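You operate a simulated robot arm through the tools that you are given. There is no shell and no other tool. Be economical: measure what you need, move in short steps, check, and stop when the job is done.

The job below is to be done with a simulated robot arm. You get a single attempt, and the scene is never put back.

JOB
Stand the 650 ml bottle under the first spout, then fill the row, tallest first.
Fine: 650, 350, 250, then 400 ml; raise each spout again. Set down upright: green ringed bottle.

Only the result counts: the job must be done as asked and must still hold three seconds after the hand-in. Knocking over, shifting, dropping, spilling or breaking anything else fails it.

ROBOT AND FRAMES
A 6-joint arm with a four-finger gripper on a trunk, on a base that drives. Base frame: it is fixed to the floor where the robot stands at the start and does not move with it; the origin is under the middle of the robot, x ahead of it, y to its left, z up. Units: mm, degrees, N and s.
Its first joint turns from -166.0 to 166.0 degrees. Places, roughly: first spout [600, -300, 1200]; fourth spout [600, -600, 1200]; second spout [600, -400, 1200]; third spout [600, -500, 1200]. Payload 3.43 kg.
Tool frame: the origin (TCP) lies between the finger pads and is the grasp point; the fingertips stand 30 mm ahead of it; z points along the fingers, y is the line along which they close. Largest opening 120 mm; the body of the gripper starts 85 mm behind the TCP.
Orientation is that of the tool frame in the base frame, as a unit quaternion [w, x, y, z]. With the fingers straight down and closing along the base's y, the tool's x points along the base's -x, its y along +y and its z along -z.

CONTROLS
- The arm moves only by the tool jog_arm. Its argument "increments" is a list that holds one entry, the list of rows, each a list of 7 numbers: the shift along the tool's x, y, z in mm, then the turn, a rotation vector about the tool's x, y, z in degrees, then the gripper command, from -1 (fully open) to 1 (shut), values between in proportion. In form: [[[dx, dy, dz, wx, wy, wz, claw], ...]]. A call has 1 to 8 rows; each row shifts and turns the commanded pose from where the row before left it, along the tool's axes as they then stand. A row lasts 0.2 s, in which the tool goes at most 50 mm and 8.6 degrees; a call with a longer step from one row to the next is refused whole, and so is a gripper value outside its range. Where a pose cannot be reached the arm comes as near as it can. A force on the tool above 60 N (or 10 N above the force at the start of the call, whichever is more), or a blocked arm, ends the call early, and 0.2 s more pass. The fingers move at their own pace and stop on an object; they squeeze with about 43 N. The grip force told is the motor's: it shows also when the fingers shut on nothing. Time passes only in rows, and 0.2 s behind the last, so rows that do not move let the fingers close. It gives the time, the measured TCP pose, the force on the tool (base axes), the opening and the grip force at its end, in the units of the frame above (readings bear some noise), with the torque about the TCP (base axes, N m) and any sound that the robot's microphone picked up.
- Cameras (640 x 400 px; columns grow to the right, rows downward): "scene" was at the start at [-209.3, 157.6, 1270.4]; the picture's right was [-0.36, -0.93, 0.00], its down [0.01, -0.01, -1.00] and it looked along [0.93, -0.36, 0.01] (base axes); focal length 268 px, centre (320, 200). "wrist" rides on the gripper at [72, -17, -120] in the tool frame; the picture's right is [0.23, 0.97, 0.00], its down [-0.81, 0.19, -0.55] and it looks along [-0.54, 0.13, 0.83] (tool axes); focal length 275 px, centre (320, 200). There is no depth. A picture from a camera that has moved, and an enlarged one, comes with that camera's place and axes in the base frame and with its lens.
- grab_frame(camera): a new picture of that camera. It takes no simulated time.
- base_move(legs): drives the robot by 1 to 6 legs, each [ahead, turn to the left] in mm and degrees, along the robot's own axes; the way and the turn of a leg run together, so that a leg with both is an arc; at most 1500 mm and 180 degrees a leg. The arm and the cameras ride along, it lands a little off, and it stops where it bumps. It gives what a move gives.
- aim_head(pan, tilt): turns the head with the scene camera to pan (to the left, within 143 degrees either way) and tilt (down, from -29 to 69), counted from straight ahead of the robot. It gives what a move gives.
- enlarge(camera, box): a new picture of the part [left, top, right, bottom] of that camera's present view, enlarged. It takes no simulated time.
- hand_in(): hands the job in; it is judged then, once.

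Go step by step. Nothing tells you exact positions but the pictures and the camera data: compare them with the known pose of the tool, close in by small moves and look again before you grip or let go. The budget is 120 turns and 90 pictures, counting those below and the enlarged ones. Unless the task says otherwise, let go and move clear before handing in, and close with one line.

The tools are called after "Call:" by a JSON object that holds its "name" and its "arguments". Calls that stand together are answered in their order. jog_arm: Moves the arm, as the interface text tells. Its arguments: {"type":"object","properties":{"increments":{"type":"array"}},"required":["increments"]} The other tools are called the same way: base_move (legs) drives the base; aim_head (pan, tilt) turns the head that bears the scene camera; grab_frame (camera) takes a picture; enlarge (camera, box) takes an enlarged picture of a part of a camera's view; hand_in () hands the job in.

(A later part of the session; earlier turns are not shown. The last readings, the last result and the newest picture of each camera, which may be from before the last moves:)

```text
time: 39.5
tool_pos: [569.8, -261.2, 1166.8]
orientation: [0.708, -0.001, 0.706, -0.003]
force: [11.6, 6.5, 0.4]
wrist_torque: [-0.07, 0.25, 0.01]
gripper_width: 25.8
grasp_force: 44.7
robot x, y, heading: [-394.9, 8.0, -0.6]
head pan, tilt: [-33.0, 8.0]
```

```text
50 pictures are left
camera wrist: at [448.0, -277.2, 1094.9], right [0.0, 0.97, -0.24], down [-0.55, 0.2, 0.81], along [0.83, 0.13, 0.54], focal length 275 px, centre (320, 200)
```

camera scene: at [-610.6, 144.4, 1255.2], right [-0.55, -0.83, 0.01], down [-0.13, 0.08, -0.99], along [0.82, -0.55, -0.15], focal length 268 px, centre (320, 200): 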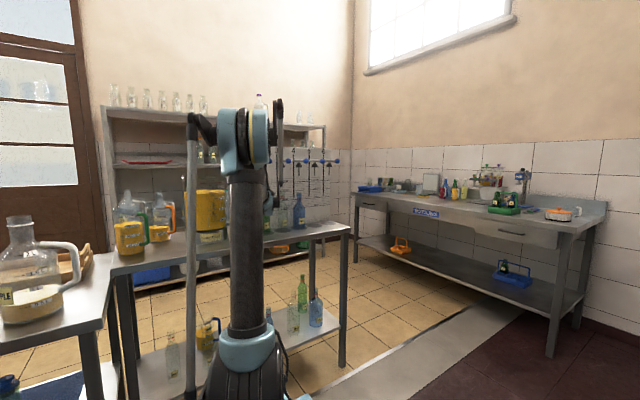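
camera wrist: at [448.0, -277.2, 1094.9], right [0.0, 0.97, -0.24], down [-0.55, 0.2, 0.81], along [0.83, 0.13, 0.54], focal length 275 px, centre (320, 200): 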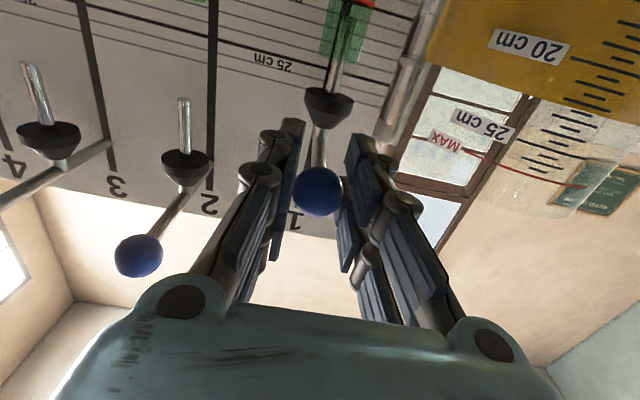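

Call:
{"name": "jog_arm", "arguments": {"increments": [[[5, 0, 0, 0, 0, 0, 1], [5, 0, 0, 0, 0, 0, 1], [5, 0, 0, 0, 0, 0, 1]]]}}

Call:
{"name": "grab_frame", "arguments": {"camera": "wrist"}}

Call:
{"name": "enlarge", "arguments": {"camera": "scene", "box": [150, 150, 310, 260]}}

```text
time: 40.3
tool_pos: [569.6, -260.5, 1150.3]
orientation: [0.708, 0.0, 0.706, -0.004]
force: [25.9, -1.6, -0.2]
wrist_torque: [0.03, 0.07, -0.03]
gripper_width: 25.8
grasp_force: 44.4
robot x, y, heading: [-396.6, 2.4, -0.6]
head pan, tilt: [-33.0, 8.0]
```

```text
49 pictures are left
camera wrist: at [447.9, -277.1, 1078.2], right [0.01, 0.97, -0.24], down [-0.55, 0.2, 0.81], along [0.83, 0.13, 0.54], focal length 275 px, centre (320, 200)
```

wrist: 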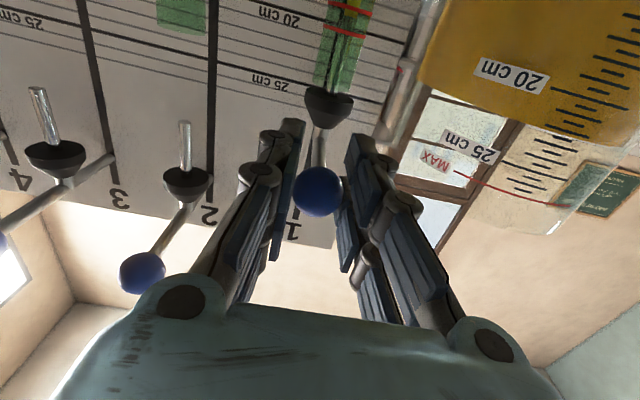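

```text
3.64 times, centred on (230, 205) of scene
camera zoom: at [-608.7, 144.0, 1255.6], right [-0.55, -0.83, 0.01], down [-0.13, 0.08, -0.99], along [0.82, -0.55, -0.15], focal length 975 px, centre (647, 182)
```

zoom: 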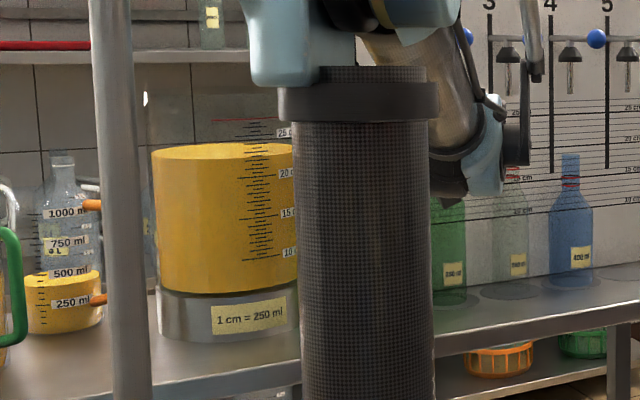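

The tube is in the bottle's neck with yellow in it; I wait and look whether it flows.

Call:
{"name": "jog_arm", "arguments": {"increments": [[[0, 0, 0, 0, 0, 0, 1], [0, 0, 0, 0, 0, 0, 1], [0, 0, 0, 0, 0, 0, 1], [0, 0, 0, 0, 0, 0, 1], [0, 0, 0, 0, 0, 0, 1], [0, 0, 0, 0, 0, 0, 1], [0, 0, 0, 0, 0, 0, 1], [0, 0, 0, 0, 0, 0, 1]]]}}

Call:
{"name": "enlarge", "arguments": {"camera": "wrist", "box": [270, 0, 640, 240]}}

```text
time: 42.1
tool_pos: [568.8, -259.9, 1148.8]
orientation: [0.708, -0.001, 0.706, -0.003]
force: [28.5, -7.7, -0.6]
wrist_torque: [-0.01, 0.18, -0.03]
gripper_width: 26.1
grasp_force: 45.0
robot x, y, heading: [-397.1, -1.0, -0.9]
head pan, tilt: [-33.0, 8.0]
```

```text
1.67 times, centred on (455, 120) of wrist
camera zoom: at [447.7, -277.1, 1078.1], right [0.0, 0.97, -0.24], down [-0.55, 0.2, 0.81], along [0.83, 0.13, 0.54], focal length 459 px, centre (95, 333)
```

zoom: 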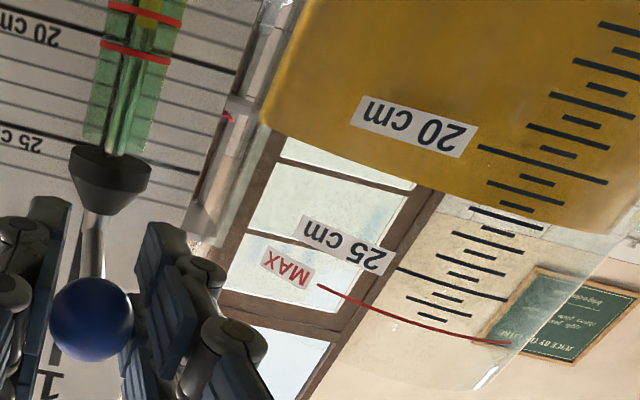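

Call:
{"name": "jog_arm", "arguments": {"increments": [[[0, 0, 0, 0, 0, 0, 1], [0, 0, 0, 0, 0, 0, 1], [0, 0, 0, 0, 0, 0, 1], [0, 0, 0, 0, 0, 0, 1], [0, 0, 0, 0, 0, 0, 1], [0, 0, 0, 0, 0, 0, 1], [0, 0, 0, 0, 0, 0, 1], [0, 0, 0, 0, 0, 0, 1]]]}}

Call:
{"name": "jog_arm", "arguments": {"increments": [[[0, 0, 0, 0, 0, 0, 1], [0, 0, 0, 0, 0, 0, 1], [0, 0, 0, 0, 0, 0, 1], [0, 0, 0, 0, 0, 0, 1], [0, 0, 0, 0, 0, 0, 1], [0, 0, 0, 0, 0, 0, 1], [0, 0, 0, 0, 0, 0, 1], [0, 0, 0, 0, 0, 0, 1]]]}}

Call:
{"name": "enlarge", "arguments": {"camera": "wrist", "box": [270, 0, 640, 240]}}

Call:
{"name": "enlarge", "arguments": {"camera": "scene", "box": [150, 150, 310, 260]}}

```text
time: 43.9
tool_pos: [568.3, -261.3, 1149.9]
orientation: [0.708, -0.001, 0.706, -0.002]
force: [23.9, -6.5, -1.4]
wrist_torque: [0.04, 0.16, -0.07]
gripper_width: 25.9
grasp_force: 44.8
robot x, y, heading: [-393.8, 4.5, -0.6]
head pan, tilt: [-33.0, 8.0]
```

```text
time: 45.7
tool_pos: [568.6, -261.7, 1148.7]
orientation: [0.708, -0.001, 0.706, -0.002]
force: [19.7, -7.4, -2.0]
wrist_torque: [0.04, 0.15, -0.07]
gripper_width: 25.9
grasp_force: 45.2
robot x, y, heading: [-394.0, 4.6, -0.7]
head pan, tilt: [-33.0, 8.0]
```

```text
1.67 times, centred on (455, 120) of wrist
camera zoom: at [447.4, -277.1, 1078.3], right [0.0, 0.97, -0.24], down [-0.55, 0.2, 0.81], along [0.83, 0.13, 0.54], focal length 459 px, centre (95, 333)
```

zoom: 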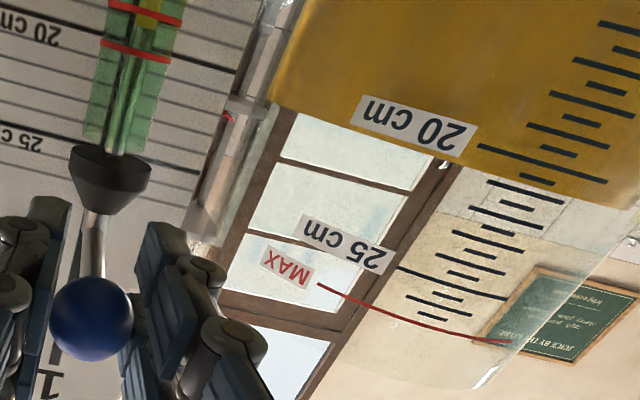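

```text
3.64 times, centred on (230, 205) of scene
camera zoom: at [-608.9, 143.7, 1255.6], right [-0.55, -0.83, 0.01], down [-0.13, 0.08, -0.99], along [0.82, -0.55, -0.15], focal length 975 px, centre (647, 182)
```

zoom: 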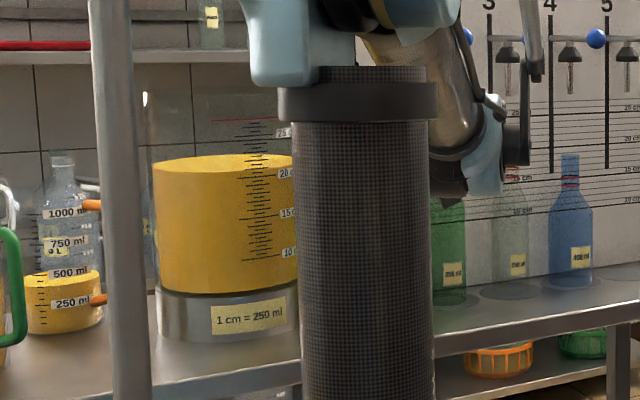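

It flows: the tank is down to about 21.2 cm. I keep waiting.

Call:
{"name": "jog_arm", "arguments": {"increments": [[[0, 0, 0, 0, 0, 0, 1], [0, 0, 0, 0, 0, 0, 1], [0, 0, 0, 0, 0, 0, 1], [0, 0, 0, 0, 0, 0, 1], [0, 0, 0, 0, 0, 0, 1], [0, 0, 0, 0, 0, 0, 1], [0, 0, 0, 0, 0, 0, 1], [0, 0, 0, 0, 0, 0, 1]]]}}

Call:
{"name": "jog_arm", "arguments": {"increments": [[[0, 0, 0, 0, 0, 0, 1], [0, 0, 0, 0, 0, 0, 1], [0, 0, 0, 0, 0, 0, 1], [0, 0, 0, 0, 0, 0, 1], [0, 0, 0, 0, 0, 0, 1], [0, 0, 0, 0, 0, 0, 1], [0, 0, 0, 0, 0, 0, 1], [0, 0, 0, 0, 0, 0, 1]]]}}

Call:
{"name": "jog_arm", "arguments": {"increments": [[[0, 0, 0, 0, 0, 0, 1], [0, 0, 0, 0, 0, 0, 1], [0, 0, 0, 0, 0, 0, 1], [0, 0, 0, 0, 0, 0, 1], [0, 0, 0, 0, 0, 0, 1], [0, 0, 0, 0, 0, 0, 1], [0, 0, 0, 0, 0, 0, 1], [0, 0, 0, 0, 0, 0, 1]]]}}

Call:
{"name": "enlarge", "arguments": {"camera": "wrist", "box": [270, 0, 640, 240]}}

```text
time: 47.5
tool_pos: [567.8, -261.0, 1149.7]
orientation: [0.708, 0.0, 0.706, -0.003]
force: [17.2, -7.9, -1.2]
wrist_torque: [0.03, 0.15, -0.04]
gripper_width: 26.0
grasp_force: 45.6
robot x, y, heading: [-397.4, 3.0, -0.7]
head pan, tilt: [-33.0, 8.0]
```

```text
time: 49.3
tool_pos: [567.3, -260.2, 1149.5]
orientation: [0.708, 0.0, 0.706, -0.003]
force: [15.4, -7.6, -0.6]
wrist_torque: [0.08, 0.13, -0.01]
gripper_width: 25.9
grasp_force: 45.3
robot x, y, heading: [-392.9, 4.5, -0.6]
head pan, tilt: [-33.0, 8.0]
```

```text
time: 51.1
tool_pos: [568.1, -261.8, 1149.4]
orientation: [0.708, 0.0, 0.706, -0.004]
force: [13.7, -7.4, -1.5]
wrist_torque: [0.02, 0.11, -0.06]
gripper_width: 26.1
grasp_force: 45.2
robot x, y, heading: [-396.9, 4.2, -0.8]
head pan, tilt: [-33.0, 8.0]
```

```text
1.67 times, centred on (455, 120) of wrist
camera zoom: at [447.2, -277.1, 1078.6], right [0.0, 0.97, -0.24], down [-0.55, 0.2, 0.81], along [0.83, 0.13, 0.54], focal length 459 px, centre (95, 333)
```

zoom: 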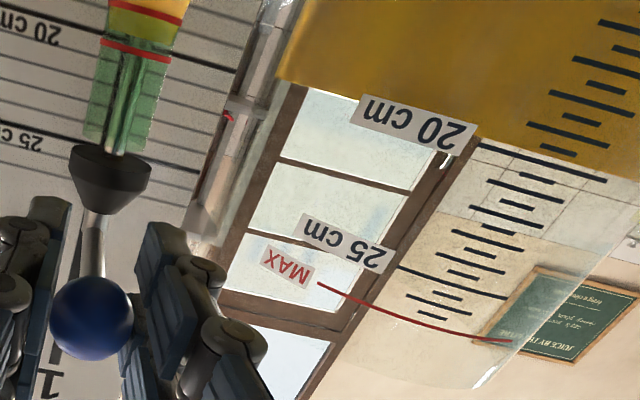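

The level in bottle 1 now stands between its rings. I check whether it has settled.

Call:
{"name": "jog_arm", "arguments": {"increments": [[[0, 0, 0, 0, 0, 0, 1]]]}}

Call:
{"name": "enlarge", "arguments": {"camera": "wrist", "box": [300, 0, 400, 65]}}

```text
time: 51.5
tool_pos: [568.7, -261.2, 1150.6]
orientation: [0.708, 0.0, 0.706, -0.003]
force: [12.4, -7.0, -1.1]
wrist_torque: [0.02, 0.13, -0.06]
gripper_width: 25.8
grasp_force: 45.0
robot x, y, heading: [-398.7, 6.5, -0.7]
head pan, tilt: [-33.0, 8.0]
```

```text
6.15 times, centred on (350, 32) of wrist
camera zoom: at [447.1, -277.1, 1078.6], right [0.0, 0.97, -0.24], down [-0.55, 0.2, 0.81], along [0.83, 0.13, 0.54], focal length 1694 px, centre (135, 1231)
```

zoom: 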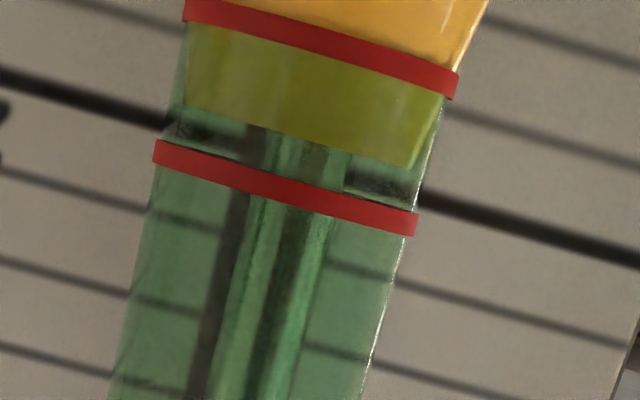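

Call:
{"name": "jog_arm", "arguments": {"increments": [[[0, 0, 0, 0, 0, 0, 1], [0, 0, 0, 0, 0, 0, 1], [0, 0, 0, 0, 0, 0, 1], [0, 0, 0, 0, 0, 0, 1]]]}}

Call:
{"name": "enlarge", "arguments": {"camera": "wrist", "box": [300, 0, 400, 65]}}

```text
time: 52.5
tool_pos: [567.9, -261.1, 1149.2]
orientation: [0.708, 0.0, 0.706, -0.003]
force: [10.7, -7.1, -1.1]
wrist_torque: [0.04, 0.05, -0.04]
gripper_width: 26.2
grasp_force: 45.0
robot x, y, heading: [-397.9, 1.4, -0.7]
head pan, tilt: [-33.0, 8.0]
```

```text
6.15 times, centred on (350, 32) of wrist
camera zoom: at [447.1, -277.1, 1078.6], right [0.0, 0.97, -0.24], down [-0.55, 0.2, 0.81], along [0.83, 0.13, 0.54], focal length 1694 px, centre (135, 1231)
```

zoom: 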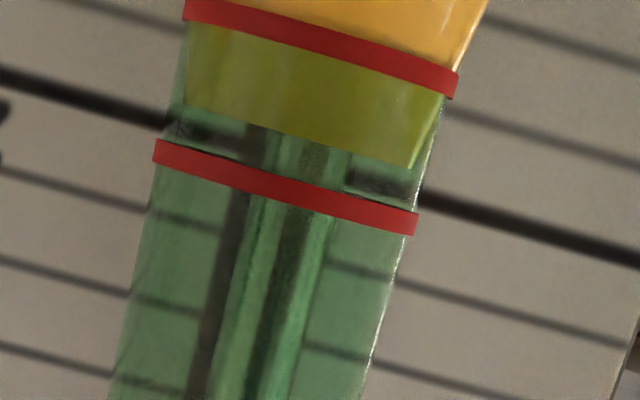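

Settled between the rings. I raise spout 1 back to its original height (grip height 1241).

Call:
{"name": "jog_arm", "arguments": {"increments": [[[-12, 0, 0, 0, 0, 0, 1], [-13, 0, 0, 0, 0, 0, 1], [-13, 0, 0, 0, 0, 0, 1], [-13, 0, 0, 0, 0, 0, 1], [-13, 0, 0, 0, 0, 0, 1], [-13, 0, 0, 0, 0, 0, 1], [-12, 0, 0, 0, 0, 0, 1], [-2, 0, 0, 0, 0, 0, 1]]]}}

Call:
{"name": "grab_frame", "arguments": {"camera": "wrist"}}

```text
time: 54.3
tool_pos: [566.3, -260.3, 1241.8]
orientation: [0.708, 0.0, 0.706, -0.003]
force: [-6.7, -16.4, -24.6]
wrist_torque: [0.17, -0.04, -0.21]
gripper_width: 26.3
grasp_force: 45.5
robot x, y, heading: [-395.7, 3.0, -0.6]
head pan, tilt: [-33.0, 8.0]
```

```text
41 pictures are left
camera wrist: at [445.2, -277.0, 1169.7], right [0.01, 0.97, -0.24], down [-0.55, 0.2, 0.81], along [0.83, 0.13, 0.54], focal length 275 px, centre (320, 200)
```

wrist: 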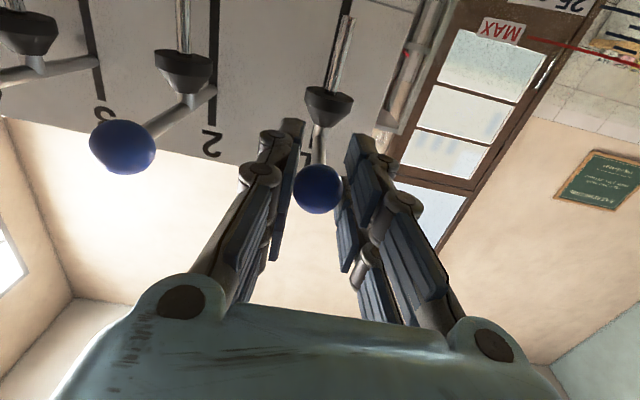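

Spout 1 is at its top stop. I release, back off and shift to spout 2.

Call:
{"name": "jog_arm", "arguments": {"increments": [[[1, 0, 0, 0, 0, 0, 1], [0, 0, 0, 0, 0, 0, 0], [0, 0, 0, 0, 0, 0, 0], [0, 0, 0, 0, 0, 0, 0], [0, 0, -32, 0, 0, 0, 0], [0, 0, -32, 0, 0, 0, 0], [0, -49, 0, 0, 0, 0, 0], [0, -49, 0, 0, 0, 0, 0]]]}}

Call:
{"name": "grab_frame", "arguments": {"camera": "wrist"}}

```text
time: 56.1
tool_pos: [501.2, -356.5, 1238.4]
orientation: [0.708, -0.001, 0.706, -0.003]
force: [-0.7, -0.1, 0.1]
wrist_torque: [0.0, -0.01, -0.01]
gripper_width: 60.1
grasp_force: 0.1
robot x, y, heading: [-397.4, 2.4, -0.9]
head pan, tilt: [-33.0, 8.0]
```

```text
40 pictures are left
camera wrist: at [380.2, -372.2, 1167.8], right [0.0, 0.97, -0.24], down [-0.56, 0.2, 0.81], along [0.83, 0.13, 0.54], focal length 275 px, centre (320, 200)
```

wrist: 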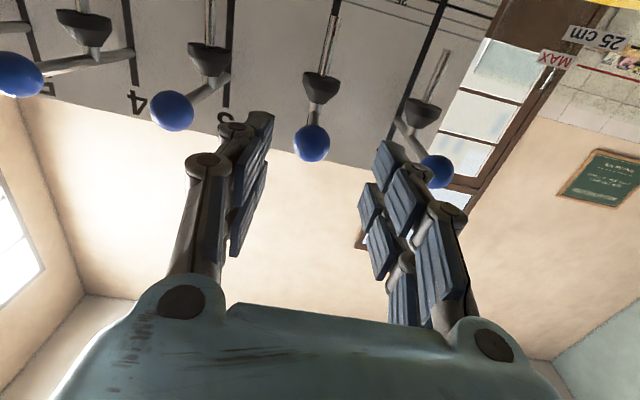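

Ball 1 stays up. Ball 2 is at (570, −360, 1243); I move onto it and grip.

Call:
{"name": "jog_arm", "arguments": {"increments": [[[-4, -4.5, 23, 0, 0, 0, 0], [0, 0, 23, 0, 0, 0, 0], [0, 0, 22, 0, 0, 0, 0], [0, 0, 0, 0, 0, 0, 0.4], [0, 0, 0, 0, 0, 0, 0.7], [0, 0, 0, 0, 0, 0, 1], [0, 0, 0, 0, 0, 0, 1]]]}}

Call:
{"name": "grab_frame", "arguments": {"camera": "wrist"}}

```text
time: 57.7
tool_pos: [570.4, -360.6, 1244.2]
orientation: [0.708, 0.0, 0.706, -0.003]
force: [5.4, 0.1, 2.6]
wrist_torque: [0.04, -0.2, 0.02]
gripper_width: 22.6
grasp_force: 45.0
robot x, y, heading: [-398.3, 2.7, -0.8]
head pan, tilt: [-33.0, 8.0]
```

```text
39 pictures are left
camera wrist: at [450.0, -377.2, 1172.3], right [0.0, 0.97, -0.24], down [-0.56, 0.2, 0.81], along [0.83, 0.13, 0.54], focal length 275 px, centre (320, 200)
```

wrist: 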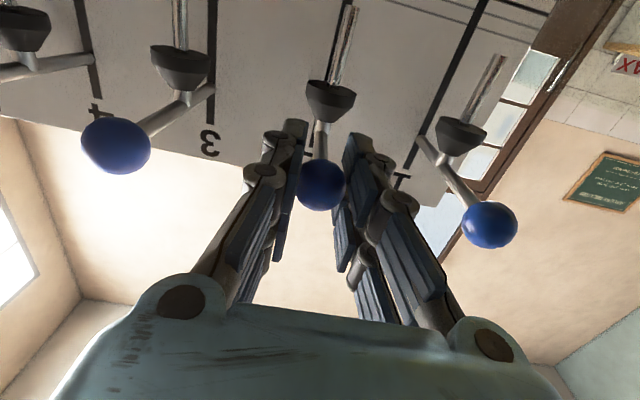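

The grip is a little above the ball's middle; I reopen, drop 5 mm and regrip.

Call:
{"name": "jog_arm", "arguments": {"increments": [[[0, 0, 0, 0, 0, 0, 0.2], [0, 0, 0, 0, 0, 0, 0.2], [5, 0, 1, 0, 0, 0, 0.2], [0, 0, 0, 0, 0, 0, 0.5], [0, 0, 0, 0, 0, 0, 1], [0, 0, 0, 0, 0, 0, 1]]]}}

```text
time: 59.1
tool_pos: [570.8, -360.4, 1238.6]
orientation: [0.708, -0.001, 0.706, -0.004]
force: [2.4, 9.9, 1.6]
wrist_torque: [-0.05, -0.12, -0.03]
gripper_width: 26.1
grasp_force: 45.2
robot x, y, heading: [-399.0, 1.8, -0.8]
head pan, tilt: [-33.0, 8.0]
```

Now centred. I lower spout 2 in steps.

Call:
{"name": "jog_arm", "arguments": {"increments": [[[13, 0, 0, 0, 0, 0, 1], [14, 0, 0, 0, 0, 0, 1], [14, 0, 0, 0, 0, 0, 1], [14, 0, 0, 0, 0, 0, 1], [12, 0, 0, 0, 0, 0, 1]]]}}

Call:
{"name": "grab_frame", "arguments": {"camera": "wrist"}}

```text
time: 60.3
tool_pos: [572.0, -361.0, 1172.0]
orientation: [0.708, -0.002, 0.706, -0.002]
force: [0.8, 26.1, 0.3]
wrist_torque: [-0.13, -0.09, 0.06]
gripper_width: 26.7
grasp_force: 44.7
robot x, y, heading: [-394.5, -0.7, -0.8]
head pan, tilt: [-33.0, 8.0]
```

```text
38 pictures are left
camera wrist: at [451.5, -377.5, 1100.7], right [0.0, 0.97, -0.24], down [-0.56, 0.2, 0.81], along [0.83, 0.13, 0.54], focal length 275 px, centre (320, 200)
```

wrist: 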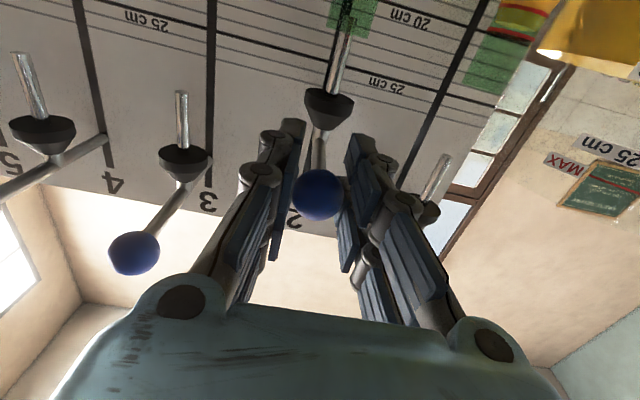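

Call:
{"name": "jog_arm", "arguments": {"increments": [[[9, 1.5, 0, 0, 0, 0, 1], [9, 0, 0, 0, 0, 0, 1], [9, 0, 0, 0, 0, 0, 1], [8, 0, 0, 0, 0, 0, 1], [0, 0, 0, 0, 0, 0, 1]]]}}

Call:
{"name": "grab_frame", "arguments": {"camera": "wrist"}}

```text
time: 61.5
tool_pos: [571.7, -360.8, 1138.7]
orientation: [0.708, 0.0, 0.706, -0.003]
force: [3.2, 12.3, 0.8]
wrist_torque: [-0.07, -0.06, 0.06]
gripper_width: 26.2
grasp_force: 44.9
robot x, y, heading: [-396.9, 3.1, -0.8]
head pan, tilt: [-33.0, 8.0]
```

```text
37 pictures are left
camera wrist: at [451.2, -377.2, 1065.9], right [0.01, 0.97, -0.24], down [-0.55, 0.2, 0.81], along [0.83, 0.13, 0.54], focal length 275 px, centre (320, 200)
```

wrist: 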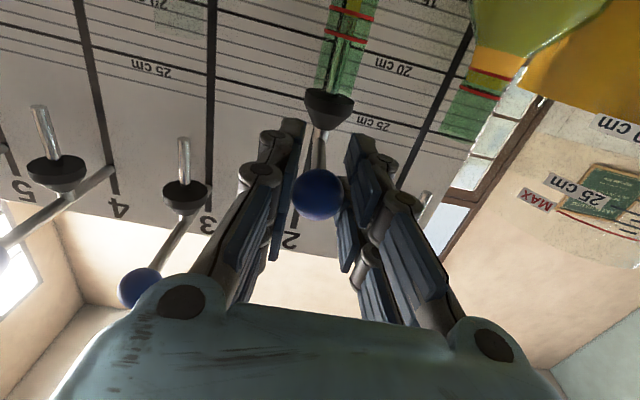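

The tube is in bottle 2. I wait for it to equalise.

Call:
{"name": "jog_arm", "arguments": {"increments": [[[0, 0, 0, 0, 0, 0, 1], [0, 0, 0, 0, 0, 0, 1], [0, 0, 0, 0, 0, 0, 1], [0, 0, 0, 0, 0, 0, 1], [0, 0, 0, 0, 0, 0, 1], [0, 0, 0, 0, 0, 0, 1], [0, 0, 0, 0, 0, 0, 1], [0, 0, 0, 0, 0, 0, 1]]]}}

Call:
{"name": "jog_arm", "arguments": {"increments": [[[0, 0, 0, 0, 0, 0, 1], [0, 0, 0, 0, 0, 0, 1], [0, 0, 0, 0, 0, 0, 1], [0, 0, 0, 0, 0, 0, 1], [0, 0, 0, 0, 0, 0, 1], [0, 0, 0, 0, 0, 0, 1], [0, 0, 0, 0, 0, 0, 1], [0, 0, 0, 0, 0, 0, 1]]]}}

Call:
{"name": "jog_arm", "arguments": {"increments": [[[0, 0, 0, 0, 0, 0, 1], [0, 0, 0, 0, 0, 0, 1], [0, 0, 0, 0, 0, 0, 1], [0, 0, 0, 0, 0, 0, 1], [0, 0, 0, 0, 0, 0, 1], [0, 0, 0, 0, 0, 0, 1], [0, 0, 0, 0, 0, 0, 1], [0, 0, 0, 0, 0, 0, 1]]]}}

Call:
{"name": "jog_arm", "arguments": {"increments": [[[0, 0, 0, 0, 0, 0, 1], [0, 0, 0, 0, 0, 0, 1], [0, 0, 0, 0, 0, 0, 1], [0, 0, 0, 0, 0, 0, 1], [0, 0, 0, 0, 0, 0, 1], [0, 0, 0, 0, 0, 0, 1], [0, 0, 0, 0, 0, 0, 1], [0, 0, 0, 0, 0, 0, 1]]]}}

Call:
{"name": "enlarge", "arguments": {"camera": "wrist", "box": [300, 0, 540, 140]}}

```text
time: 63.3
tool_pos: [572.6, -360.8, 1137.9]
orientation: [0.709, -0.002, 0.706, -0.003]
force: [2.6, 9.0, -0.5]
wrist_torque: [-0.07, 0.01, 0.03]
gripper_width: 26.5
grasp_force: 44.9
robot x, y, heading: [-395.4, 1.3, -0.7]
head pan, tilt: [-33.0, 8.0]
```

```text
time: 65.1
tool_pos: [572.6, -361.1, 1136.3]
orientation: [0.708, 0.0, 0.706, -0.003]
force: [2.6, 8.8, -1.1]
wrist_torque: [-0.07, 0.02, 0.03]
gripper_width: 26.1
grasp_force: 45.2
robot x, y, heading: [-399.1, 1.0, -0.6]
head pan, tilt: [-33.0, 8.0]
```

```text
time: 66.9
tool_pos: [571.5, -360.5, 1137.4]
orientation: [0.709, -0.001, 0.706, -0.003]
force: [1.9, 7.5, 0.1]
wrist_torque: [-0.04, 0.04, 0.07]
gripper_width: 26.3
grasp_force: 45.1
robot x, y, heading: [-398.1, 1.9, -0.8]
head pan, tilt: [-33.0, 8.0]
```

```text
time: 68.7
tool_pos: [572.5, -361.6, 1138.0]
orientation: [0.709, -0.001, 0.706, -0.003]
force: [2.3, 6.6, -1.1]
wrist_torque: [-0.06, 0.0, 0.07]
gripper_width: 26.0
grasp_force: 44.9
robot x, y, heading: [-399.3, 6.9, -0.8]
head pan, tilt: [-33.0, 8.0]
```

```text
2.67 times, centred on (420, 70) of wrist
camera zoom: at [451.2, -377.2, 1065.8], right [0.0, 0.97, -0.24], down [-0.55, 0.2, 0.81], along [0.83, 0.13, 0.54], focal length 734 px, centre (53, 547)
```

zoom: 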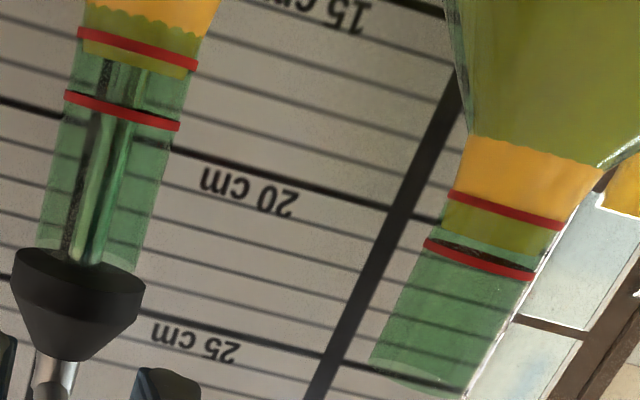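

Bottle 2's level is just above its lower ring; bottle 1 holds. I wait a little to see it settle.

Call:
{"name": "jog_arm", "arguments": {"increments": [[[0, 0, 0, 0, 0, 0, 1], [0, 0, 0, 0, 0, 0, 1], [0, 0, 0, 0, 0, 0, 1], [0, 0, 0, 0, 0, 0, 1], [0, 0, 0, 0, 0, 0, 1], [0, 0, 0, 0, 0, 0, 1], [0, 0, 0, 0, 0, 0, 1], [0, 0, 0, 0, 0, 0, 1]]]}}

Call:
{"name": "enlarge", "arguments": {"camera": "wrist", "box": [300, 0, 420, 70]}}

```text
time: 70.5
tool_pos: [571.7, -359.5, 1136.7]
orientation: [0.708, -0.001, 0.706, -0.003]
force: [2.3, 7.4, -0.7]
wrist_torque: [-0.06, 0.05, 0.06]
gripper_width: 26.3
grasp_force: 44.9
robot x, y, heading: [-396.9, -2.2, -0.9]
head pan, tilt: [-33.0, 8.0]
```

```text
5.33 times, centred on (360, 35) of wrist
camera zoom: at [451.2, -377.2, 1065.9], right [0.0, 0.97, -0.24], down [-0.55, 0.2, 0.81], along [0.83, 0.13, 0.54], focal length 1468 px, centre (107, 1080)
```

zoom: 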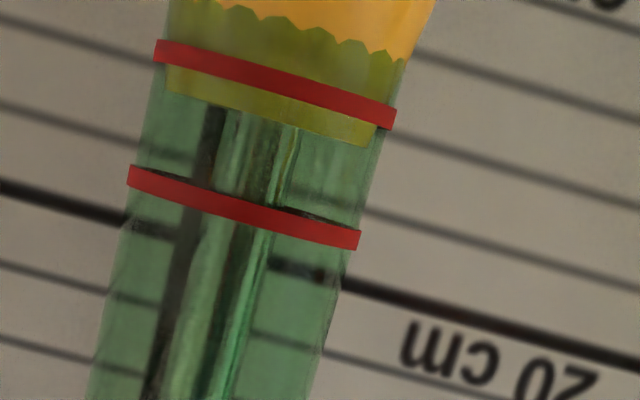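

Settled about 30 % up between the rings. I raise spout 2 to its top.

Call:
{"name": "jog_arm", "arguments": {"increments": [[[-14, 0, 0, 0, 0, 0, 1], [-14, 0, 0, 0, 0, 0, 1], [-14, 0, 0, 0, 0, 0, 1], [-14, 0, 0, 0, 0, 0, 1], [-14, 0, 0, 0, 0, 0, 1], [-14, 0, 0, 0, 0, 0, 1], [-14, 0, 0, 0, 0, 0, 1], [-5, 0, 0, 0, 0, 0, 1]]]}}

```text
time: 72.3
tool_pos: [571.1, -361.3, 1241.7]
orientation: [0.708, -0.001, 0.706, -0.004]
force: [2.1, 7.1, -9.2]
wrist_torque: [0.0, -0.68, -0.01]
gripper_width: 25.7
grasp_force: 44.6
robot x, y, heading: [-396.8, 3.1, -0.5]
head pan, tilt: [-33.0, 8.0]
```

Spout 2 is at its stop. I release, back off and shift to spout 3.

Call:
{"name": "jog_arm", "arguments": {"increments": [[[1, 0, 0, 0, 0, 0, 1], [0, 0, 0, 0, 0, 0, 0], [0, 0, 0, 0, 0, 0, 0], [0, 0, 0, 0, 0, 0, 0], [0, 0, -35, 0, 0, 0, 0], [0, 0, -35, 0, 0, 0, 0], [0, -49, 0, 0, 0, 0, 0], [0, -49, 0, 0, 0, 0, 0]]]}}

Call:
{"name": "grab_frame", "arguments": {"camera": "wrist"}}

```text
time: 74.1
tool_pos: [502.5, -458.5, 1238.8]
orientation: [0.708, 0.0, 0.706, -0.003]
force: [-0.8, 0.1, 1.3]
wrist_torque: [-0.02, 0.03, -0.06]
gripper_width: 60.1
grasp_force: 0.1
robot x, y, heading: [-397.2, 3.5, -0.9]
head pan, tilt: [-33.0, 8.0]
```

```text
34 pictures are left
camera wrist: at [381.7, -474.2, 1167.3], right [0.0, 0.97, -0.24], down [-0.56, 0.2, 0.81], along [0.83, 0.13, 0.54], focal length 275 px, centre (320, 200)
```

wrist: 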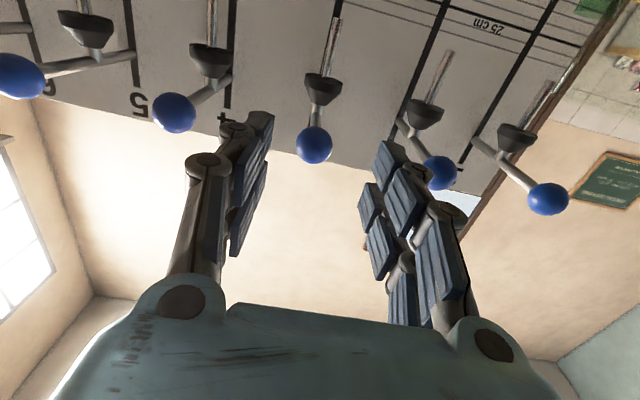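

Same picture as before, so I repeat the approach for ball 3 (small y correction) and grip.

Call:
{"name": "jog_arm", "arguments": {"increments": [[[0, -2.5, 23, 0, 0, 0, 0], [0, 0, 23, 0, 0, 0, 0], [0, 0, 22, 0, 0, 0, 0], [0, 0, 0, 0, 0, 0, 0.4], [0, 0, 0, 0, 0, 0, 0.7], [0, 0, 0, 0, 0, 0, 1], [0, 0, 0, 0, 0, 0, 1]]]}}

Call:
{"name": "grab_frame", "arguments": {"camera": "wrist"}}

```text
time: 75.7
tool_pos: [571.0, -461.5, 1240.7]
orientation: [0.708, -0.001, 0.706, -0.003]
force: [0.0, 8.8, -2.2]
wrist_torque: [-0.05, -0.04, 0.05]
gripper_width: 25.9
grasp_force: 44.8
robot x, y, heading: [-400.9, 3.0, -0.5]
head pan, tilt: [-33.0, 8.0]
```

```text
33 pictures are left
camera wrist: at [449.7, -477.4, 1169.7], right [0.0, 0.97, -0.24], down [-0.56, 0.2, 0.81], along [0.83, 0.13, 0.54], focal length 275 px, centre (320, 200)
```

wrist: 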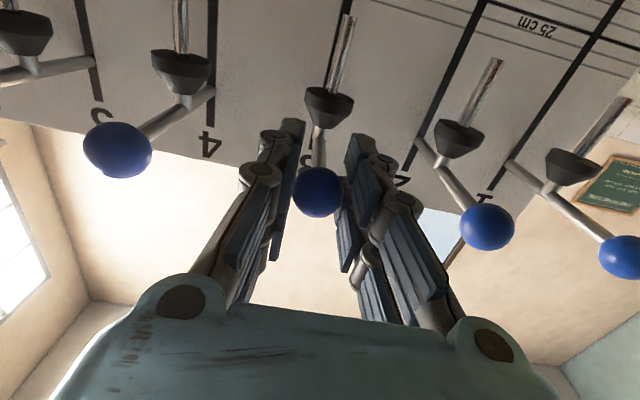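

Well centred. I lower spout 3.

Call:
{"name": "jog_arm", "arguments": {"increments": [[[13, 0, 0, 0, 0, 0, 1], [16, 0, 0, 0, 0, 0, 1], [16, 0, 0, 0, 0, 0, 1], [16, 0, 0, 0, 0, 0, 1], [15, 0.7, 0, 0, 0, 0, 1]]]}}

Call:
{"name": "grab_frame", "arguments": {"camera": "wrist"}}

```text
time: 76.9
tool_pos: [572.2, -460.7, 1166.5]
orientation: [0.708, -0.001, 0.706, -0.003]
force: [-10.7, 23.2, 1.2]
wrist_torque: [-0.11, -0.26, 0.11]
gripper_width: 27.2
grasp_force: 45.0
robot x, y, heading: [-395.0, 2.9, -0.5]
head pan, tilt: [-33.0, 8.0]
```

```text
32 pictures are left
camera wrist: at [450.9, -477.5, 1094.6], right [0.0, 0.97, -0.24], down [-0.56, 0.2, 0.81], along [0.83, 0.13, 0.54], focal length 275 px, centre (320, 200)
```

wrist: 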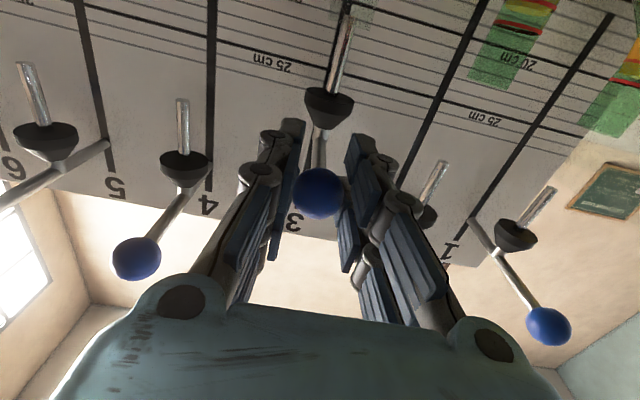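

Call:
{"name": "jog_arm", "arguments": {"increments": [[[9, 1, -1, 0, 0, 0, 1], [9, 0, 0, 0, 0, 0, 1], [9, 0, 0, 0, 0, 0, 1], [9, 0, 0, 0, 0, 0, 1], [5, 0, 0, 0, 0, 0, 1], [0, 0, 0, 0, 0, 0, 1], [0, 0, 0, 0, 0, 0, 1]]]}}

Call:
{"name": "grab_frame", "arguments": {"camera": "wrist"}}

```text
time: 78.5
tool_pos: [569.5, -461.7, 1124.2]
orientation: [0.708, 0.0, 0.706, -0.004]
force: [29.2, 5.0, 11.9]
wrist_torque: [-0.08, 0.02, -0.02]
gripper_width: 26.0
grasp_force: 45.2
robot x, y, heading: [-395.3, 0.8, -0.6]
head pan, tilt: [-33.0, 8.0]
```

```text
31 pictures are left
camera wrist: at [449.1, -477.3, 1052.5], right [0.0, 0.97, -0.24], down [-0.55, 0.2, 0.81], along [0.83, 0.13, 0.54], focal length 275 px, centre (320, 200)
```

wrist: 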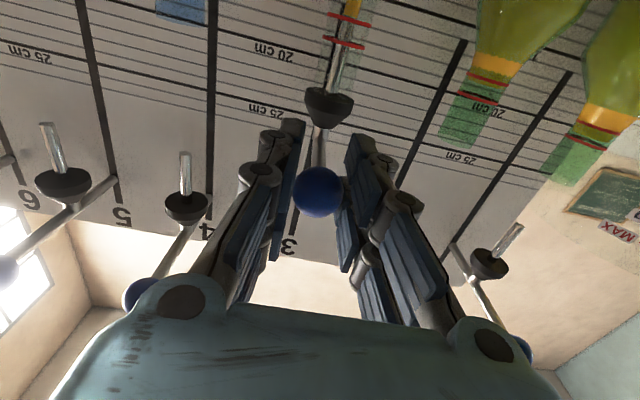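

The cone lightly touches the mouth (12 N); I ease up 1.5 mm and wait for equalising.

Call:
{"name": "jog_arm", "arguments": {"increments": [[[-1.5, 0, 1, 0, 0, 0, 1], [0, 0, 0, 0, 0, 0, 1], [0, 0, 0, 0, 0, 0, 1], [0, 0, 0, 0, 0, 0, 1], [0, 0, 0, 0, 0, 0, 1], [0, 0, 0, 0, 0, 0, 1], [0, 0, 0, 0, 0, 0, 1], [0, 0, 0, 0, 0, 0, 1]]]}}

Call:
{"name": "jog_arm", "arguments": {"increments": [[[0, 0, 0, 0, 0, 0, 1], [0, 0, 0, 0, 0, 0, 1], [0, 0, 0, 0, 0, 0, 1], [0, 0, 0, 0, 0, 0, 1], [0, 0, 0, 0, 0, 0, 1], [0, 0, 0, 0, 0, 0, 1], [0, 0, 0, 0, 0, 0, 1], [0, 0, 0, 0, 0, 0, 1]]]}}

Call:
{"name": "jog_arm", "arguments": {"increments": [[[0, 0, 0, 0, 0, 0, 1], [0, 0, 0, 0, 0, 0, 1], [0, 0, 0, 0, 0, 0, 1], [0, 0, 0, 0, 0, 0, 1], [0, 0, 0, 0, 0, 0, 1], [0, 0, 0, 0, 0, 0, 1], [0, 0, 0, 0, 0, 0, 1], [0, 0, 0, 0, 0, 0, 1]]]}}

Call:
{"name": "jog_arm", "arguments": {"increments": [[[0, 0, 0, 0, 0, 0, 1], [0, 0, 0, 0, 0, 0, 1], [0, 0, 0, 0, 0, 0, 1], [0, 0, 0, 0, 0, 0, 1], [0, 0, 0, 0, 0, 0, 1], [0, 0, 0, 0, 0, 0, 1], [0, 0, 0, 0, 0, 0, 1], [0, 0, 0, 0, 0, 0, 1]]]}}

Call:
{"name": "enlarge", "arguments": {"camera": "wrist", "box": [300, 0, 420, 70]}}

```text
time: 80.3
tool_pos: [570.0, -460.1, 1125.4]
orientation: [0.708, -0.001, 0.706, -0.003]
force: [-1.4, 9.3, -1.6]
wrist_torque: [-0.03, 0.06, 0.04]
gripper_width: 25.8
grasp_force: 44.8
robot x, y, heading: [-396.9, -0.4, -0.6]
head pan, tilt: [-33.0, 8.0]
```

```text
time: 82.1
tool_pos: [570.2, -461.8, 1126.1]
orientation: [0.708, -0.001, 0.706, -0.003]
force: [-0.5, 8.4, -0.3]
wrist_torque: [-0.08, -0.01, 0.0]
gripper_width: 26.0
grasp_force: 45.1
robot x, y, heading: [-398.9, 4.2, -0.4]
head pan, tilt: [-33.0, 8.0]
```

```text
time: 83.9
tool_pos: [569.4, -460.3, 1124.1]
orientation: [0.708, 0.0, 0.706, -0.004]
force: [-1.8, 7.8, -0.9]
wrist_torque: [-0.03, 0.05, 0.05]
gripper_width: 25.7
grasp_force: 45.3
robot x, y, heading: [-396.1, 2.8, -0.8]
head pan, tilt: [-33.0, 8.0]
```

```text
time: 85.7
tool_pos: [570.6, -461.6, 1125.0]
orientation: [0.708, -0.001, 0.706, -0.003]
force: [-1.3, 6.9, -0.8]
wrist_torque: [-0.03, -0.02, 0.0]
gripper_width: 25.8
grasp_force: 44.7
robot x, y, heading: [-395.0, 2.3, -0.7]
head pan, tilt: [-33.0, 8.0]
```

```text
5.33 times, centred on (360, 35) of wrist
camera zoom: at [449.1, -477.2, 1054.1], right [0.0, 0.97, -0.24], down [-0.56, 0.2, 0.81], along [0.83, 0.13, 0.54], focal length 1468 px, centre (107, 1080)
```

zoom: 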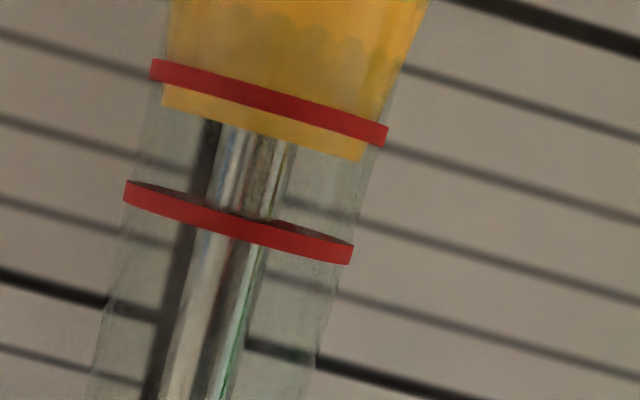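

Level is above the lower ring; I give it a little longer and look once more.

Call:
{"name": "jog_arm", "arguments": {"increments": [[[0, 0, 0, 0, 0, 0, 1], [0, 0, 0, 0, 0, 0, 1], [0, 0, 0, 0, 0, 0, 1], [0, 0, 0, 0, 0, 0, 1], [0, 0, 0, 0, 0, 0, 1], [0, 0, 0, 0, 0, 0, 1], [0, 0, 0, 0, 0, 0, 1], [0, 0, 0, 0, 0, 0, 1]]]}}

Call:
{"name": "enlarge", "arguments": {"camera": "wrist", "box": [300, 0, 420, 70]}}

```text
time: 87.5
tool_pos: [570.2, -461.8, 1124.6]
orientation: [0.709, 0.0, 0.706, -0.004]
force: [-0.1, 6.4, 0.0]
wrist_torque: [-0.06, -0.02, 0.01]
gripper_width: 25.7
grasp_force: 44.9
robot x, y, heading: [-392.0, 6.2, -0.6]
head pan, tilt: [-33.0, 8.0]
```

```text
5.33 times, centred on (360, 35) of wrist
camera zoom: at [449.1, -477.2, 1054.1], right [0.0, 0.97, -0.24], down [-0.56, 0.2, 0.81], along [0.83, 0.13, 0.54], focal length 1468 px, centre (107, 1080)
```

zoom: 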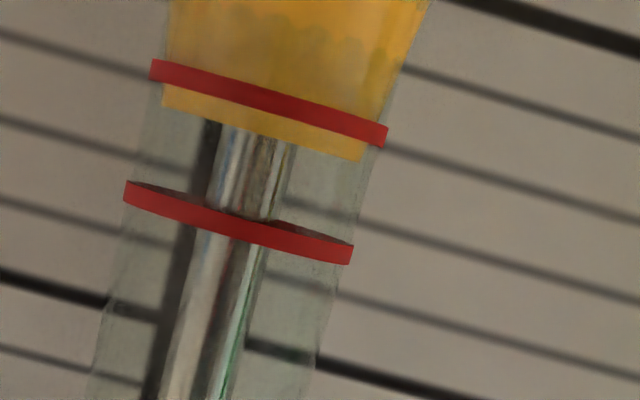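

Settled. I raise spout 3 to its stop.

Call:
{"name": "jog_arm", "arguments": {"increments": [[[-14, 0, 0, 0, 0, 0, 1], [-16, 0, 0, 0, 0, 0, 1], [-16, 0, 0, 0, 0, 0, 1], [-16, 0, 0, 0, 0, 0, 1], [-16, 0, 0, 0, 0, 0, 1], [-16, 0, 0, 0, 0, 0, 1], [-16, 0, 0, 0, 0, 0, 1], [-6, 0, 0, 0, 0, 0, 1]]]}}

Call:
{"name": "jog_arm", "arguments": {"increments": [[[0, 0, 0, 0, 0, 0, 1], [0, 0, 0, 0, 0, 0, 1]]]}}

```text
time: 89.3
tool_pos: [570.2, -460.4, 1239.3]
orientation: [0.708, -0.001, 0.706, -0.002]
force: [25.8, -12.9, 1.7]
wrist_torque: [0.04, 0.23, -0.06]
gripper_width: 25.9
grasp_force: 45.2
robot x, y, heading: [-392.6, 0.5, -0.7]
head pan, tilt: [-33.0, 8.0]
```

```text
time: 89.9
tool_pos: [569.8, -461.2, 1238.1]
orientation: [0.708, 0.001, 0.706, -0.004]
force: [30.0, -16.2, 1.9]
wrist_torque: [0.08, -0.07, -0.04]
gripper_width: 26.0
grasp_force: 44.7
robot x, y, heading: [-393.6, -0.5, -1.0]
head pan, tilt: [-33.0, 8.0]
```

Call:
{"name": "jog_arm", "arguments": {"increments": [[[-2, 0, 1.5, 0, 0, 0, 1], [-2, 0, 0, 0, 0, 0, 1], [0, 0, 0, 0, 0, 0, 1]]]}}

```text
time: 90.7
tool_pos: [569.6, -460.4, 1245.6]
orientation: [0.708, -0.001, 0.706, -0.002]
force: [6.9, -9.5, 1.6]
wrist_torque: [0.03, -0.47, -0.08]
gripper_width: 23.1
grasp_force: 45.2
robot x, y, heading: [-397.3, 4.4, -0.5]
head pan, tilt: [-33.0, 8.0]
```

The fingers slid on the ball at its stop, so spout 3 is fully up. I release and shift to spout 4.

Call:
{"name": "jog_arm", "arguments": {"increments": [[[0, 0, 0, 0, 0, 0, 0.2], [0, 0, 0, 0, 0, 0, 0], [6, 0, 0, 0, 0, 0, 0], [0, 0, 0, 0, 0, 0, 0], [0, 0, -35, 0, 0, 0, 0], [0, 0, -35, 0, 0, 0, 0], [0, -49, 0, 0, 0, 0, 0], [0, -49, 0, 0, 0, 0, 0]]]}}

Call:
{"name": "grab_frame", "arguments": {"camera": "wrist"}}

```text
time: 92.5
tool_pos: [497.3, -558.9, 1240.4]
orientation: [0.708, -0.001, 0.706, -0.003]
force: [0.3, 1.2, 0.6]
wrist_torque: [0.0, 0.01, -0.04]
gripper_width: 59.8
grasp_force: 0.0
robot x, y, heading: [-395.7, 4.0, -0.7]
head pan, tilt: [-33.0, 8.0]
```

```text
28 pictures are left
camera wrist: at [376.3, -574.7, 1168.5], right [0.0, 0.97, -0.24], down [-0.56, 0.2, 0.81], along [0.83, 0.13, 0.54], focal length 275 px, centre (320, 200)
```

wrist: 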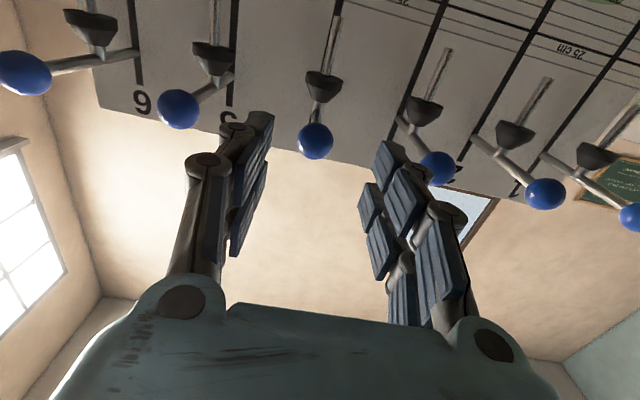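

Call:
{"name": "jog_arm", "arguments": {"increments": [[[0.5, -2.5, 25, 0, 0, 0, 0], [0, 0, 24, 0, 0, 0, 0], [0, 0, 24, 0, 0, 0, 0], [0, 0, 0, 0, 0, 0, 0.4], [0, 0, 0, 0, 0, 0, 0.7], [0, 0, 0, 0, 0, 0, 1], [0, 0, 0, 0, 0, 0, 1]]]}}

Call:
{"name": "grab_frame", "arguments": {"camera": "wrist"}}

```text
time: 94.1
tool_pos: [572.1, -560.0, 1239.2]
orientation: [0.708, -0.001, 0.706, -0.003]
force: [5.5, -4.8, -0.2]
wrist_torque: [0.03, -0.13, -0.06]
gripper_width: 26.1
grasp_force: 44.9
robot x, y, heading: [-397.9, 4.0, -0.7]
head pan, tilt: [-33.0, 8.0]
```

```text
27 pictures are left
camera wrist: at [450.9, -577.1, 1168.8], right [0.01, 0.97, -0.24], down [-0.55, 0.2, 0.81], along [0.83, 0.13, 0.54], focal length 275 px, centre (320, 200)
```

wrist: 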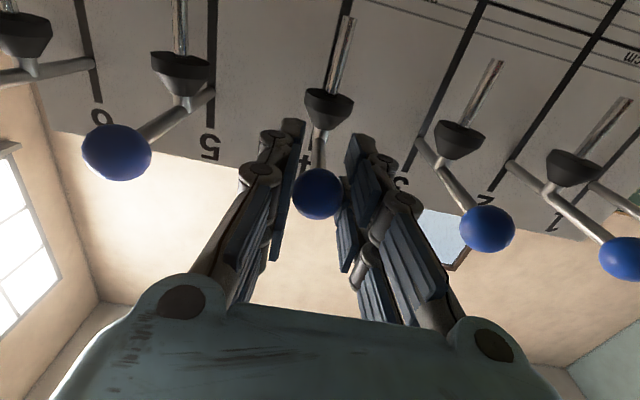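

Well gripped. I lower spout 4; this bottle's mouth is lower (≈1072).

Call:
{"name": "jog_arm", "arguments": {"increments": [[[14, 0, 0, 0, 0, 0, 1], [18, 0, 0, 0, 0, 0, 1], [18, 0, 0, 0, 0, 0, 1], [18, 0, 0, 0, 0, 0, 1], [17, 0, 0, 0, 0, 0, 1]]]}}

Call:
{"name": "grab_frame", "arguments": {"camera": "wrist"}}

```text
time: 95.3
tool_pos: [572.4, -561.0, 1154.7]
orientation: [0.709, -0.001, 0.705, -0.004]
force: [-1.8, -2.7, 0.8]
wrist_torque: [-0.03, -0.11, 0.0]
gripper_width: 26.7
grasp_force: 45.1
robot x, y, heading: [-394.7, 1.7, -0.5]
head pan, tilt: [-33.0, 8.0]
```

```text
26 pictures are left
camera wrist: at [451.5, -577.1, 1083.3], right [0.01, 0.97, -0.24], down [-0.56, 0.2, 0.81], along [0.83, 0.13, 0.54], focal length 275 px, centre (320, 200)
```

wrist: 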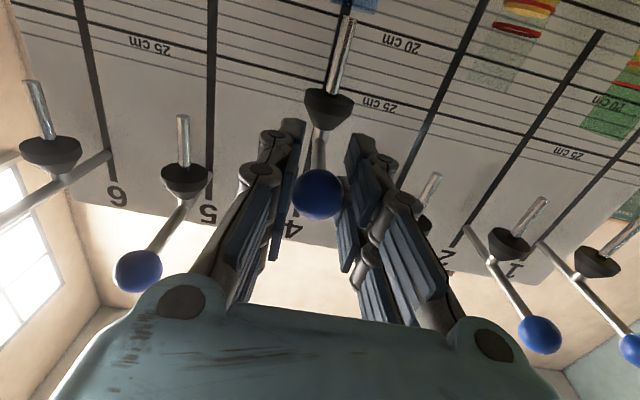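

Call:
{"name": "jog_arm", "arguments": {"increments": [[[9, 0, 0, 0, 0, 0, 1], [9, 0, 0, 0, 0, 0, 1], [9, 0, 0, 0, 0, 0, 1], [9, 0, 0, 0, 0, 0, 1], [6, 0, 0, 0, 0, 0, 1], [0, 0, 0, 0, 0, 0, 1], [0, 0, 0, 0, 0, 0, 1]]]}}

Call:
{"name": "grab_frame", "arguments": {"camera": "wrist"}}

```text
time: 96.9
tool_pos: [573.4, -560.8, 1112.4]
orientation: [0.708, -0.001, 0.706, -0.003]
force: [-7.1, 2.5, -0.5]
wrist_torque: [-0.02, -0.31, 0.01]
gripper_width: 27.1
grasp_force: 45.2
robot x, y, heading: [-395.7, 3.3, -0.6]
head pan, tilt: [-33.0, 8.0]
```

```text
25 pictures are left
camera wrist: at [452.5, -577.2, 1042.1], right [0.01, 0.97, -0.24], down [-0.56, 0.2, 0.81], along [0.83, 0.13, 0.54], focal length 275 px, centre (320, 200)
```

wrist: 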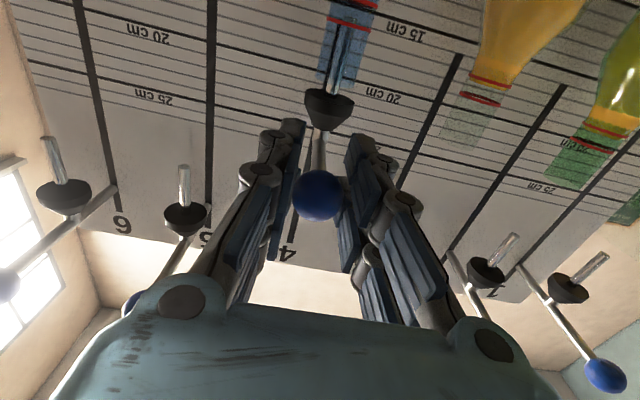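

The tube is in bottle 4. I wait for it to equalise.

Call:
{"name": "jog_arm", "arguments": {"increments": [[[0, 0, 0, 0, 0, 0, 1], [0, 0, 0, 0, 0, 0, 1], [0, 0, 0, 0, 0, 0, 1], [0, 0, 0, 0, 0, 0, 1], [0, 0, 0, 0, 0, 0, 1], [0, 0, 0, 0, 0, 0, 1], [0, 0, 0, 0, 0, 0, 1], [0, 0, 0, 0, 0, 0, 1]]]}}

Call:
{"name": "jog_arm", "arguments": {"increments": [[[0, 0, 0, 0, 0, 0, 1], [0, 0, 0, 0, 0, 0, 1], [0, 0, 0, 0, 0, 0, 1], [0, 0, 0, 0, 0, 0, 1], [0, 0, 0, 0, 0, 0, 1], [0, 0, 0, 0, 0, 0, 1], [0, 0, 0, 0, 0, 0, 1], [0, 0, 0, 0, 0, 0, 1]]]}}

Call:
{"name": "jog_arm", "arguments": {"increments": [[[0, 0, 0, 0, 0, 0, 1], [0, 0, 0, 0, 0, 0, 1], [0, 0, 0, 0, 0, 0, 1], [0, 0, 0, 0, 0, 0, 1], [0, 0, 0, 0, 0, 0, 1], [0, 0, 0, 0, 0, 0, 1], [0, 0, 0, 0, 0, 0, 1], [0, 0, 0, 0, 0, 0, 1]]]}}

Call:
{"name": "jog_arm", "arguments": {"increments": [[[0, 0, 0, 0, 0, 0, 1], [0, 0, 0, 0, 0, 0, 1], [0, 0, 0, 0, 0, 0, 1], [0, 0, 0, 0, 0, 0, 1], [0, 0, 0, 0, 0, 0, 1], [0, 0, 0, 0, 0, 0, 1], [0, 0, 0, 0, 0, 0, 1], [0, 0, 0, 0, 0, 0, 1]]]}}

Call:
{"name": "jog_arm", "arguments": {"increments": [[[0, 0, 0, 0, 0, 0, 1], [0, 0, 0, 0, 0, 0, 1], [0, 0, 0, 0, 0, 0, 1], [0, 0, 0, 0, 0, 0, 1], [0, 0, 0, 0, 0, 0, 1], [0, 0, 0, 0, 0, 0, 1], [0, 0, 0, 0, 0, 0, 1], [0, 0, 0, 0, 0, 0, 1]]]}}

Call:
{"name": "enlarge", "arguments": {"camera": "wrist", "box": [300, 0, 400, 60]}}

```text
time: 98.7
tool_pos: [572.1, -561.1, 1114.1]
orientation: [0.709, 0.0, 0.706, -0.004]
force: [-4.2, 0.8, -0.9]
wrist_torque: [-0.03, -0.01, 0.06]
gripper_width: 27.2
grasp_force: 45.4
robot x, y, heading: [-396.7, 0.9, -0.6]
head pan, tilt: [-33.0, 8.0]
```

```text
time: 100.5
tool_pos: [573.6, -560.5, 1113.3]
orientation: [0.709, -0.001, 0.705, -0.004]
force: [-4.5, 1.9, -0.4]
wrist_torque: [-0.04, -0.07, 0.0]
gripper_width: 27.3
grasp_force: 44.9
robot x, y, heading: [-396.2, 4.7, -0.9]
head pan, tilt: [-33.0, 8.0]
```

```text
time: 102.3
tool_pos: [573.9, -560.9, 1113.8]
orientation: [0.709, -0.001, 0.705, -0.004]
force: [-3.4, 1.3, -1.0]
wrist_torque: [-0.02, -0.02, -0.01]
gripper_width: 27.3
grasp_force: 44.7
robot x, y, heading: [-392.7, 2.5, -0.7]
head pan, tilt: [-33.0, 8.0]
```

```text
time: 104.1
tool_pos: [573.3, -561.5, 1113.3]
orientation: [0.709, -0.001, 0.706, -0.003]
force: [-2.5, 0.1, -0.8]
wrist_torque: [0.0, 0.01, 0.0]
gripper_width: 27.1
grasp_force: 44.4
robot x, y, heading: [-396.0, 6.1, -0.9]
head pan, tilt: [-33.0, 8.0]
```

```text
time: 105.9
tool_pos: [573.6, -561.6, 1113.6]
orientation: [0.708, 0.0, 0.706, -0.004]
force: [-1.6, 1.1, -1.1]
wrist_torque: [-0.02, 0.0, -0.02]
gripper_width: 27.2
grasp_force: 45.3
robot x, y, heading: [-395.7, 1.5, -0.4]
head pan, tilt: [-33.0, 8.0]
```

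```text
6.40 times, centred on (350, 30) of wrist
camera zoom: at [452.6, -577.2, 1042.0], right [0.0, 0.97, -0.24], down [-0.56, 0.2, 0.81], along [0.83, 0.13, 0.54], focal length 1762 px, centre (128, 1288)
```

zoom: 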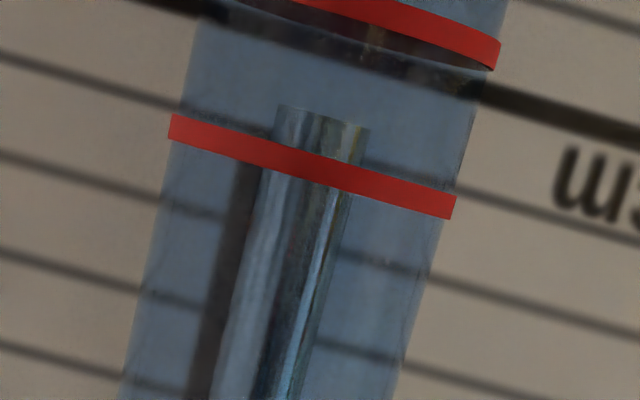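

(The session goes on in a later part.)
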